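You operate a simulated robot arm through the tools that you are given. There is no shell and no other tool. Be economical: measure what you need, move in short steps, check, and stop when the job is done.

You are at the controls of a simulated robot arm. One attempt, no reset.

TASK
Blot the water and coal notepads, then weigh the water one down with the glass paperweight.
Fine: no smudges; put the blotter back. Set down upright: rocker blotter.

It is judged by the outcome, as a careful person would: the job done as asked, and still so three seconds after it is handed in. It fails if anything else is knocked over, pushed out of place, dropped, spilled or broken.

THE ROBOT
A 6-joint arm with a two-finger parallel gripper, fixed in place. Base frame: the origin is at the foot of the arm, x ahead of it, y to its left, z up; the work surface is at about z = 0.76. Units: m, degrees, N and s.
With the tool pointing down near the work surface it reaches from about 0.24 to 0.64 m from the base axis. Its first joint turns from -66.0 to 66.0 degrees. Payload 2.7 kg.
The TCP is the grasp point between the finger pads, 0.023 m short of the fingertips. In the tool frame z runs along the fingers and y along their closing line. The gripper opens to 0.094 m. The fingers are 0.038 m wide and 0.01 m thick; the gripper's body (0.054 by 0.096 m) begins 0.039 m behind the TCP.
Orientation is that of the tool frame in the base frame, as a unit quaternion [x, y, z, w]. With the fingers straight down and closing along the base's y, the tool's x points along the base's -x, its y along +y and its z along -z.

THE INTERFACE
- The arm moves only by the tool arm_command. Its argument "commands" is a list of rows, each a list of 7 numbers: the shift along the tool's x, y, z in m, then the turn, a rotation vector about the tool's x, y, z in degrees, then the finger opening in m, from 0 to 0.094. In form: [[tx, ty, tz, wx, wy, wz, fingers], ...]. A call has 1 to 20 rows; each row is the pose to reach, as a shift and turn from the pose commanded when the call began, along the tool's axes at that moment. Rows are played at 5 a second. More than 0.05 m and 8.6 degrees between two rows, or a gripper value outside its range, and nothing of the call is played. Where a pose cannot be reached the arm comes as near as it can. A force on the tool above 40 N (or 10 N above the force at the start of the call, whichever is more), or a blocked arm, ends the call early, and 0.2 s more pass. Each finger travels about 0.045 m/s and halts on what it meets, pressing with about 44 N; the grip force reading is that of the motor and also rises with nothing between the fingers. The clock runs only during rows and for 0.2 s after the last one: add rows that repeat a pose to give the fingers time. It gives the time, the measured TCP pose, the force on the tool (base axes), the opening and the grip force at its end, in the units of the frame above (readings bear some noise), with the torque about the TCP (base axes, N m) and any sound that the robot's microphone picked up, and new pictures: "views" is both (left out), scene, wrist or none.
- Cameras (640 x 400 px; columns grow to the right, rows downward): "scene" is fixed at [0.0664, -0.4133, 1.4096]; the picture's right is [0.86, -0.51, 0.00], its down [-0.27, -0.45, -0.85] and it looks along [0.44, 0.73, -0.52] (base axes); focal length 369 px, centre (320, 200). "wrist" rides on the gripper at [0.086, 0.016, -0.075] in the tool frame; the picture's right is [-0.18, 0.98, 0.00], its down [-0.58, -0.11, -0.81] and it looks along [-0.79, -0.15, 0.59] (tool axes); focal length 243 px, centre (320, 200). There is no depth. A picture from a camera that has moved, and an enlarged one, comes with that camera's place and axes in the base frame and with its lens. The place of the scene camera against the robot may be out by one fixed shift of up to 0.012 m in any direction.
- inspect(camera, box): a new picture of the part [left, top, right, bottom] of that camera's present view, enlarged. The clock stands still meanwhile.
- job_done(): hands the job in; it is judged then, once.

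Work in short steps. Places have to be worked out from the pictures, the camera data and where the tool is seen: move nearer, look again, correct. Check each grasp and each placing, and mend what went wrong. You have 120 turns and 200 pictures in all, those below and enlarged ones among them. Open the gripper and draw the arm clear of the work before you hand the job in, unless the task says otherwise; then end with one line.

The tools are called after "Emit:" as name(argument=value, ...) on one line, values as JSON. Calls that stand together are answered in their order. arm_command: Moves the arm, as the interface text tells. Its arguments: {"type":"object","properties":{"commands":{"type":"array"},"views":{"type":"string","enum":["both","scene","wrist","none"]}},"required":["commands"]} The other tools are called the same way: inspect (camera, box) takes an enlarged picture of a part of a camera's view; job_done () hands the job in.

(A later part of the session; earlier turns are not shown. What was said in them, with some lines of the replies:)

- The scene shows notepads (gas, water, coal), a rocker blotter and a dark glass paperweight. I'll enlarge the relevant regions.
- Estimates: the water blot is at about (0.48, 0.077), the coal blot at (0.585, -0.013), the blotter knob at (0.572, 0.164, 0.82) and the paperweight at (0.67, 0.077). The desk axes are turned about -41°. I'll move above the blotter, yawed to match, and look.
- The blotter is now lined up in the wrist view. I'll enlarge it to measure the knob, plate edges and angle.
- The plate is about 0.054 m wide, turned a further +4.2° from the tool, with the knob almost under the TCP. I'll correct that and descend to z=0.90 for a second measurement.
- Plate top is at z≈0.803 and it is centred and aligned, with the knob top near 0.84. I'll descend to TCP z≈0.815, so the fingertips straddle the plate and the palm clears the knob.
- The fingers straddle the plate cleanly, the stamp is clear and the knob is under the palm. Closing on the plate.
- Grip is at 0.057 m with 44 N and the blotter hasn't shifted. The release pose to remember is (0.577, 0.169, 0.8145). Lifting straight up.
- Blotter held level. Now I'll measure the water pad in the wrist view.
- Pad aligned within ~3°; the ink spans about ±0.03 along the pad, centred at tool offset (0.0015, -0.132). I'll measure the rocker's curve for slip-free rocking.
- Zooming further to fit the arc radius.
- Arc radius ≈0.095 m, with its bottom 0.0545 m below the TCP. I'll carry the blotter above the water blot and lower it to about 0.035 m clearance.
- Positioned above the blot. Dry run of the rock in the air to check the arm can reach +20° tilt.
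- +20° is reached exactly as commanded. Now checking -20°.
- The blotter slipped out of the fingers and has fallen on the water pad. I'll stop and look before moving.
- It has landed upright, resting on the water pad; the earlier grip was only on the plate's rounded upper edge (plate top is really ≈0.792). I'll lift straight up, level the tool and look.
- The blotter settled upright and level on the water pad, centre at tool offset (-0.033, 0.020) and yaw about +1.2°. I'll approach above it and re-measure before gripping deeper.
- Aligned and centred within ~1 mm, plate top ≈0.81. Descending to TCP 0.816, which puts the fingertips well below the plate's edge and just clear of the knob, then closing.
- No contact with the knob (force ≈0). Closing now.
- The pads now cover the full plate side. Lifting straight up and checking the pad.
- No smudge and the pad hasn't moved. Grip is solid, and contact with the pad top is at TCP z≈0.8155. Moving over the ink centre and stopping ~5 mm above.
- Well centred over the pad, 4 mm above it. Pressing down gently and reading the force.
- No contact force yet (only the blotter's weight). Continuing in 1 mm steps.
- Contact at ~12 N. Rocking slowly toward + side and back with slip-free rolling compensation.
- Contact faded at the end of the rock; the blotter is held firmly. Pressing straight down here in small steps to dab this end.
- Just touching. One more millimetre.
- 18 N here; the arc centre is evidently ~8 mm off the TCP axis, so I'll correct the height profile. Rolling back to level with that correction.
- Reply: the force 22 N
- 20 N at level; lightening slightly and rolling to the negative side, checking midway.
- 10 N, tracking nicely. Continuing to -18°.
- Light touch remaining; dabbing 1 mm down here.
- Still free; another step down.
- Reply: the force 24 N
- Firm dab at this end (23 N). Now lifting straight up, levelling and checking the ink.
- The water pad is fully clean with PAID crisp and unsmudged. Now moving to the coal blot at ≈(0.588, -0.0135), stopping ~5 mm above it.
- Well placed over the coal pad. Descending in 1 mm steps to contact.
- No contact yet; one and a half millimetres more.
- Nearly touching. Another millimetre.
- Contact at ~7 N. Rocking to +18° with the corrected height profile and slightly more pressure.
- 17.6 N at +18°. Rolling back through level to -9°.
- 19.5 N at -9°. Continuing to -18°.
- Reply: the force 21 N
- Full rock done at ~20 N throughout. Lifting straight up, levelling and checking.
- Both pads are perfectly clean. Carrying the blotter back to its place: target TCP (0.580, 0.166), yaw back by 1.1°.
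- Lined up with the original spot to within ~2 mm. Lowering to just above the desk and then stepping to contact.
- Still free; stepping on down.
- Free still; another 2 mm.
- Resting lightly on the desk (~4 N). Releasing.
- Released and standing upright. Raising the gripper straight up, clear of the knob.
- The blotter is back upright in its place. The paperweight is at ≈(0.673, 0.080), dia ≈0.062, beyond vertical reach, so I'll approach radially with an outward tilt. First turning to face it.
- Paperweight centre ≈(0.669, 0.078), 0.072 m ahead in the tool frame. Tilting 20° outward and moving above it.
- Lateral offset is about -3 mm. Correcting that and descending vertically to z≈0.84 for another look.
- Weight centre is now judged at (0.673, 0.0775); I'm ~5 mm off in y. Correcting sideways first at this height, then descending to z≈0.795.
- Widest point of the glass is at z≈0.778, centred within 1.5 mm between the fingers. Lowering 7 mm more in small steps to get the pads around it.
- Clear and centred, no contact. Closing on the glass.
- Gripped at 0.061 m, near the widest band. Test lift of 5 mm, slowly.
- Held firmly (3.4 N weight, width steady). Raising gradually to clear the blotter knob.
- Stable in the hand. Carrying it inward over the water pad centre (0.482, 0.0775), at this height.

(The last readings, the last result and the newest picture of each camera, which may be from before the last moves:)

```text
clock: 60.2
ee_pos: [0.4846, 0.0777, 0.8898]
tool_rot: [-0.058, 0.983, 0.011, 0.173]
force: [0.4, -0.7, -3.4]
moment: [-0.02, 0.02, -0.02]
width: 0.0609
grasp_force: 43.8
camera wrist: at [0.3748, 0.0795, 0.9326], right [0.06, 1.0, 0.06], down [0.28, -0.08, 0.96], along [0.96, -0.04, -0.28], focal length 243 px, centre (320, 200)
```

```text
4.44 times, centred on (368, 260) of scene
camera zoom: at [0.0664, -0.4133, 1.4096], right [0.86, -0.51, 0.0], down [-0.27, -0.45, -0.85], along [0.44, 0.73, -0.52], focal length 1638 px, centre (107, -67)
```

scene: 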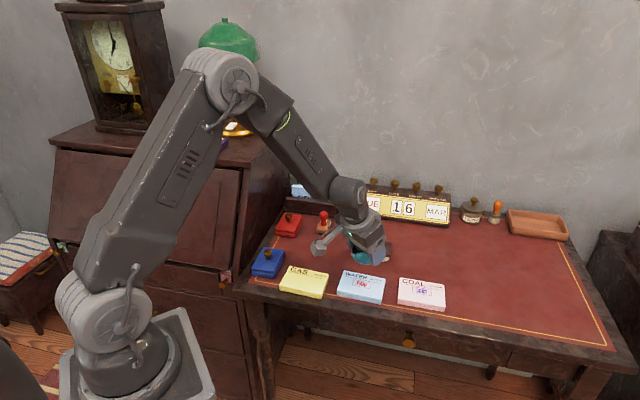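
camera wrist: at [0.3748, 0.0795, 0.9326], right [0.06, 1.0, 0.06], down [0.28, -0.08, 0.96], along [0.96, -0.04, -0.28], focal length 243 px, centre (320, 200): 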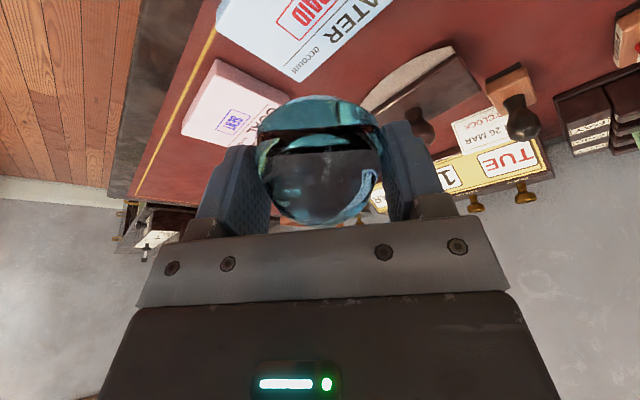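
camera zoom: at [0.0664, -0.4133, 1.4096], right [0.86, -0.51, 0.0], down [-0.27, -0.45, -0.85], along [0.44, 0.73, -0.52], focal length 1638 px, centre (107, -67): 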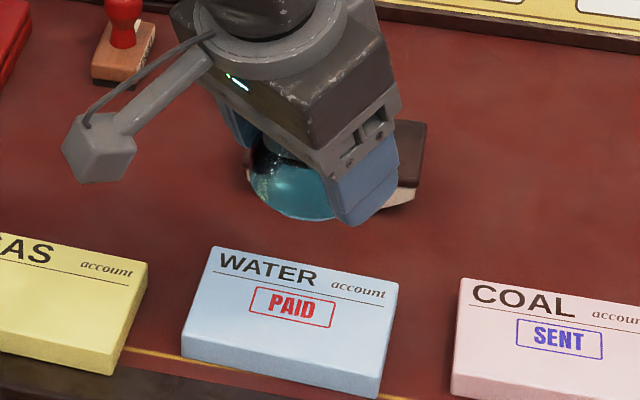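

Net offset from the pad centre is only ~3 mm. Lowering to ~6 mm above the pad.

Emit:
arm_command(commands=[[0.0051, 0, 0.0141, 0, 0, 0, 0.05], [0.0113, 0, 0.031, 0, 0, 0, 0.05], [0.0174, 0, 0.0479, 0, 0, 0, 0.05], [0.0222, 0, 0.0611, 0, 0, 0, 0.05], [0.0257, 0, 0.0705, 0, 0, 0, 0.05], [0.0257, 0, 0.0705, 0, 0, 0, 0.05]], views="none")

Emit:
inspect(camera="scene", box=[320, 230, 416, 310])

Emit:
inspect(camera="wrist", box=[160, 0, 480, 240])

```text
clock: 61.6
ee_pos: [0.484, 0.0781, 0.8139]
tool_rot: [-0.057, 0.983, 0.012, 0.173]
force: [-0.4, 0.0, -2.6]
moment: [0.0, 0.01, 0.01]
width: 0.0607
grasp_force: 44.0
```

```text
5.00 times, centred on (368, 270) of scene
camera zoom: at [0.0664, -0.4133, 1.4096], right [0.86, -0.51, 0.0], down [-0.27, -0.45, -0.85], along [0.44, 0.73, -0.52], focal length 1843 px, centre (80, -150)
```

zoom: 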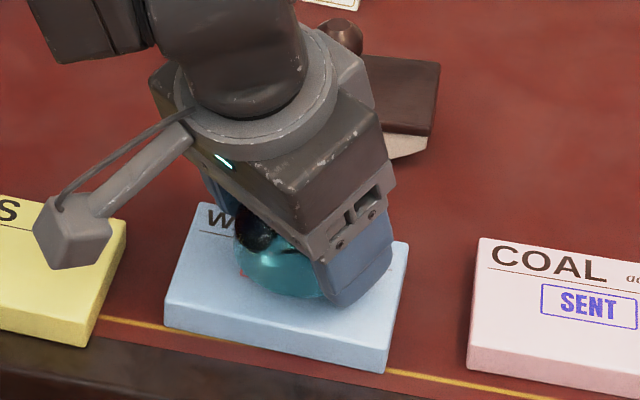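

```text
1.67 times, centred on (320, 120) of wrist
camera zoom: at [0.3753, 0.0799, 0.8562], right [0.06, 1.0, 0.07], down [0.28, -0.08, 0.96], along [0.96, -0.04, -0.29], focal length 404 px, centre (320, 333)
```

zoom: 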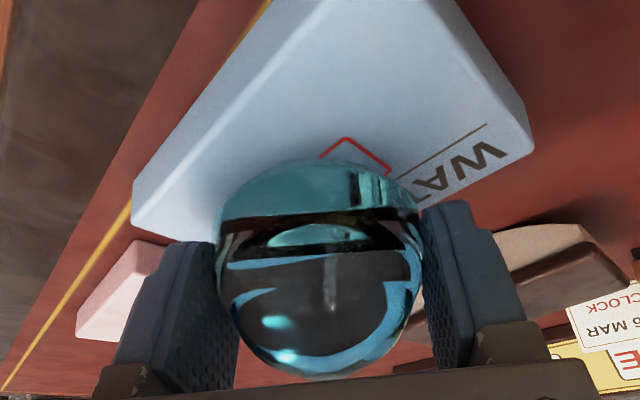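

Centred over the pad. Stepping down to contact.

Emit:
arm_command(commands=[[0.0007, 0, 0.0019, 0, 0, 0, 0.05], [0.0014, 0, 0.0038, 0, 0, 0, 0.05], [0.0017, 0, 0.0047, 0, 0, 0, 0.05], [0.0017, 0, 0.0047, 0, 0, 0, 0.05]], views="none")

```text
clock: 62.6
ee_pos: [0.4843, 0.0794, 0.8099]
tool_rot: [-0.059, 0.984, 0.013, 0.17]
force: [0.4, -0.3, -2.6]
moment: [-0.01, 0.05, 0.01]
width: 0.0608
grasp_force: 43.8
```

No contact yet; going 1.5 mm further.

Emit:
arm_command(commands=[[0.0003, 0, 0.0008, 0, 0, 0, 0.05], [0.0005, 0, 0.0014, 0, 0, 0, 0.05], [0.0005, 0, 0.0014, 0, 0, 0, 0.05]], views="none")

```text
clock: 63.4
ee_pos: [0.4843, 0.0784, 0.8077]
tool_rot: [-0.058, 0.984, 0.012, 0.171]
force: [0.6, 0.7, -1.8]
moment: [0.0, -0.01, 0.01]
width: 0.0605
grasp_force: 44.2
```

Nearly touching; another millimetre.

Emit:
arm_command(commands=[[0.0002, 0, 0.0005, 0, 0, 0, 0.05], [0.0004, 0, 0.0011, 0, 0, 0, 0.05], [0.0004, 0, 0.0011, 0, 0, 0, 0.05]], views="none")

```text
clock: 64.2
ee_pos: [0.49, 0.0787, 0.8091]
tool_rot: [-0.058, 0.983, 0.013, 0.174]
force: [0.0, -0.4, -2.7]
moment: [0.02, 0.01, 0.01]
width: 0.0609
grasp_force: 43.9
out of reach, approached as far as the arm can: row 2
```

The arm hit a limit and drifted ~5 mm outward without contact. Backing up 5 mm to see where it is.

Emit:
arm_command(commands=[[-0.0009, 0, -0.0023, 0, 0, 0, 0.05], [-0.0017, 0, -0.0047, 0, 0, 0, 0.05], [-0.0017, 0, -0.0047, 0, 0, 0, 0.05]])

Emit:
inspect(camera="wrist", box=[160, 0, 480, 240])

```text
clock: 65.0
ee_pos: [0.4844, 0.0783, 0.8115]
tool_rot: [-0.058, 0.983, 0.01, 0.172]
force: [-0.1, 0.0, -3.4]
moment: [-0.01, 0.04, 0.0]
width: 0.0611
grasp_force: 43.8
camera wrist: at [0.3757, 0.0801, 0.8541], right [0.06, 1.0, 0.07], down [0.29, -0.08, 0.96], along [0.96, -0.04, -0.29], focal length 243 px, centre (320, 200)
```

scene: 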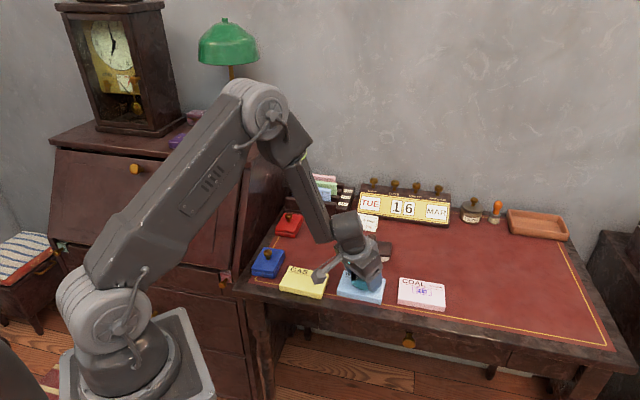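
wrist: 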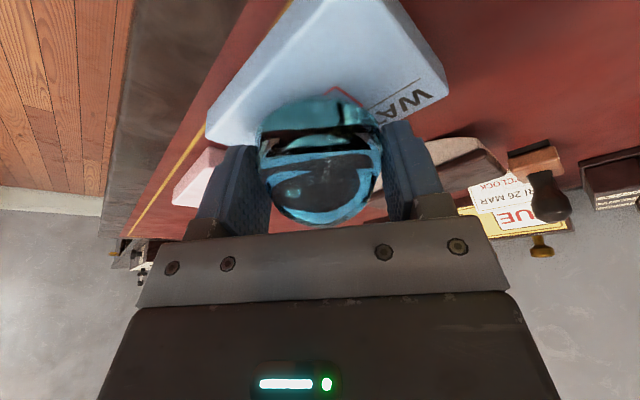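

```text
1.67 times, centred on (320, 120) of wrist
camera zoom: at [0.3757, 0.0801, 0.8541], right [0.06, 1.0, 0.07], down [0.29, -0.08, 0.96], along [0.96, -0.04, -0.29], focal length 404 px, centre (320, 333)
```

zoom: 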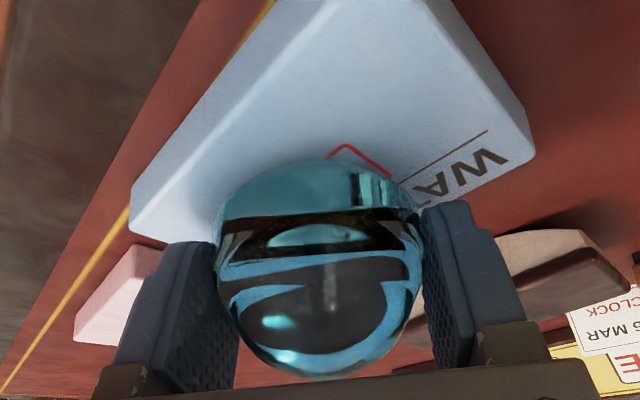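

Recovered to (0.484, 0.078). I'll ease the tilt by 2.5° to stay inside the joint limit and descend again.

Emit:
arm_command(commands=[[0, 0, 0, 0, 1.2, 0, 0.05], [0, 0, 0, 0, 2.5, 0, 0.05], [0.0007, 0, 0.0019, 0, 2.5, 0, 0.05], [0.0011, 0, 0.003, 0, 2.5, 0, 0.05], [0.0011, 0, 0.003, 0, 2.5, 0, 0.05]], views="none")

```text
clock: 66.2
ee_pos: [0.4839, 0.0774, 0.8082]
tool_rot: [-0.058, 0.986, 0.01, 0.153]
force: [-1.4, 0.0, 2.8]
moment: [0.01, -0.12, 0.03]
width: 0.0609
grasp_force: 44.4
```

Touching down (~6 N). Releasing gently.

Emit:
arm_command(commands=[[0, 0, 0, 0, 0, 0, 0.06], [0, 0, 0, 0, 0, 0, 0.063], [0, 0, 0, 0, 0, 0, 0.068], [0, 0, 0, 0, 0, 0, 0.08], [0, 0, 0, 0, 0, 0, 0.094], [0, 0, 0, 0, 0, 0, 0.094]], views="none")

Emit:
inspect(camera="wrist", box=[160, 0, 480, 240])

Emit:
inspect(camera="scene", box=[320, 230, 416, 310])

```text
clock: 67.6
ee_pos: [0.4855, 0.0781, 0.809]
tool_rot: [-0.058, 0.987, 0.01, 0.152]
force: [-0.1, 0.2, 0.0]
moment: [-0.01, 0.02, 0.01]
width: 0.094
grasp_force: 0.0
```

```text
1.67 times, centred on (320, 120) of wrist
camera zoom: at [0.3768, 0.0806, 0.855], right [0.06, 1.0, 0.06], down [0.32, -0.07, 0.94], along [0.94, -0.04, -0.33], focal length 404 px, centre (320, 333)
```

zoom: 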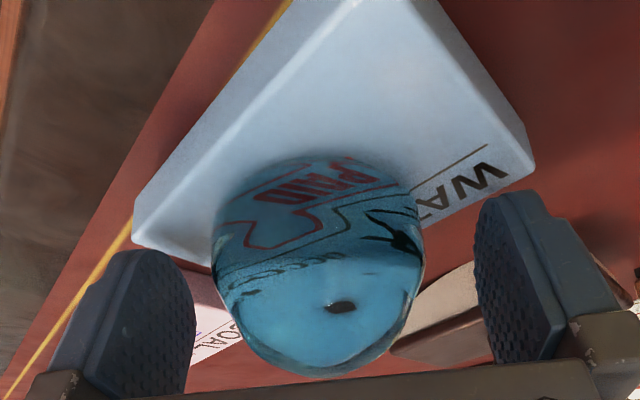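

```text
5.00 times, centred on (368, 270) of scene
camera zoom: at [0.0664, -0.4133, 1.4096], right [0.86, -0.51, 0.0], down [-0.27, -0.45, -0.85], along [0.44, 0.73, -0.52], focal length 1843 px, centre (80, -150)
```

zoom: 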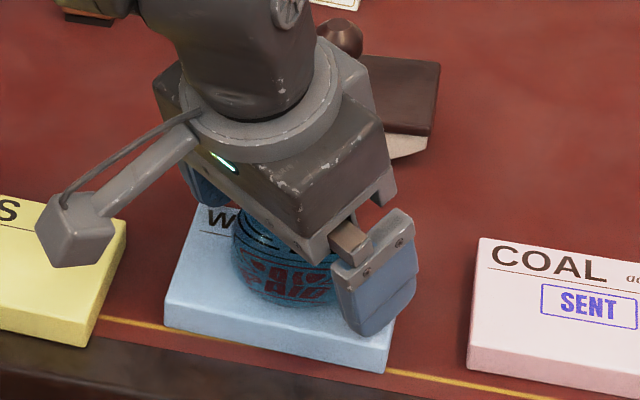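

The weight sits flat on the water pad. Raising the open gripper straight up and levelling.

Emit:
arm_command(commands=[[-0.0045, 0, -0.0143, 0, 0, 0, 0.094], [-0.012, 0, -0.0382, 0, 0, 0, 0.094], [-0.024, 0, -0.0763, 0, 0, 0, 0.094], [-0.036, 0, -0.1145, 0, 0, 0, 0.094], [-0.045, 0, -0.143, 0, 6, 0, 0.094], [-0.045, 0, -0.143, 0, 12, 0, 0.094], [-0.045, 0, -0.143, 0, 17.5, 0, 0.094], [-0.045, 0, -0.143, 0, 17.5, 0, 0.094], [-0.045, 0, -0.143, 0, 17.5, 0, 0.094]])

Emit:
inspect(camera="scene", box=[270, 190, 470, 315])

Emit:
inspect(camera="wrist", box=[160, 0, 480, 200])

```text
clock: 69.6
ee_pos: [0.4836, 0.0766, 0.9596]
tool_rot: [-0.058, 0.998, 0.001, 0.0]
force: [0.0, -0.7, 1.0]
moment: [0.02, 0.0, 0.02]
width: 0.0938
grasp_force: 0.1
camera wrist: at [0.3959, 0.0818, 1.0355], right [0.07, 1.0, 0.0], down [0.59, -0.04, 0.81], along [0.8, -0.05, -0.59], focal length 243 px, centre (320, 200)
```

scene: 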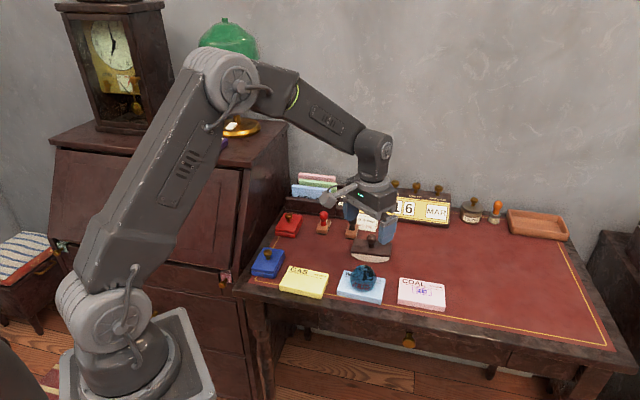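
wrist: 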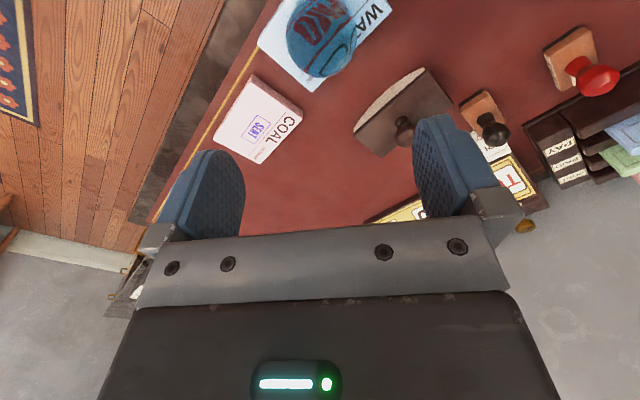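

```text
3.20 times, centred on (370, 252) of scene
camera zoom: at [0.0664, -0.4133, 1.4096], right [0.86, -0.51, 0.0], down [-0.27, -0.45, -0.85], along [0.44, 0.73, -0.52], focal length 1179 px, centre (160, 32)
```

zoom: 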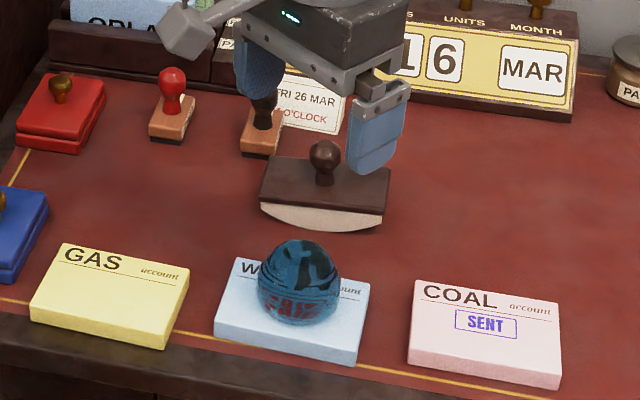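

```text
2.00 times, centred on (320, 100) of wrist
camera zoom: at [0.3959, 0.0818, 1.0355], right [0.07, 1.0, 0.0], down [0.59, -0.04, 0.81], along [0.8, -0.05, -0.59], focal length 485 px, centre (320, 400)
```

zoom: 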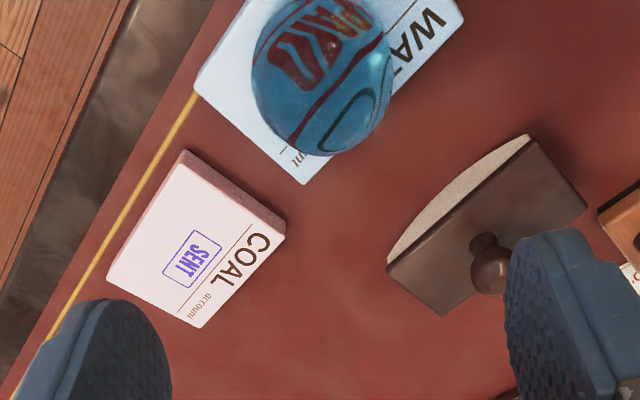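

Both pads are clean, the paperweight is steady on the water pad, the blotter is upright in its place, and the open gripper is clear. Handing in.

Emit:
job_done()

```text
The job is handed in.
```

The water and coal notepads are blotted with no smudges, the rocker blotter is back upright within about 3 mm of where it started, and the glass paperweight is on the water notepad. The blotter did slip from the gripper once, over the water notepad before blotting. It fell a few centimetres, landed upright, and left no visible mark or shift.
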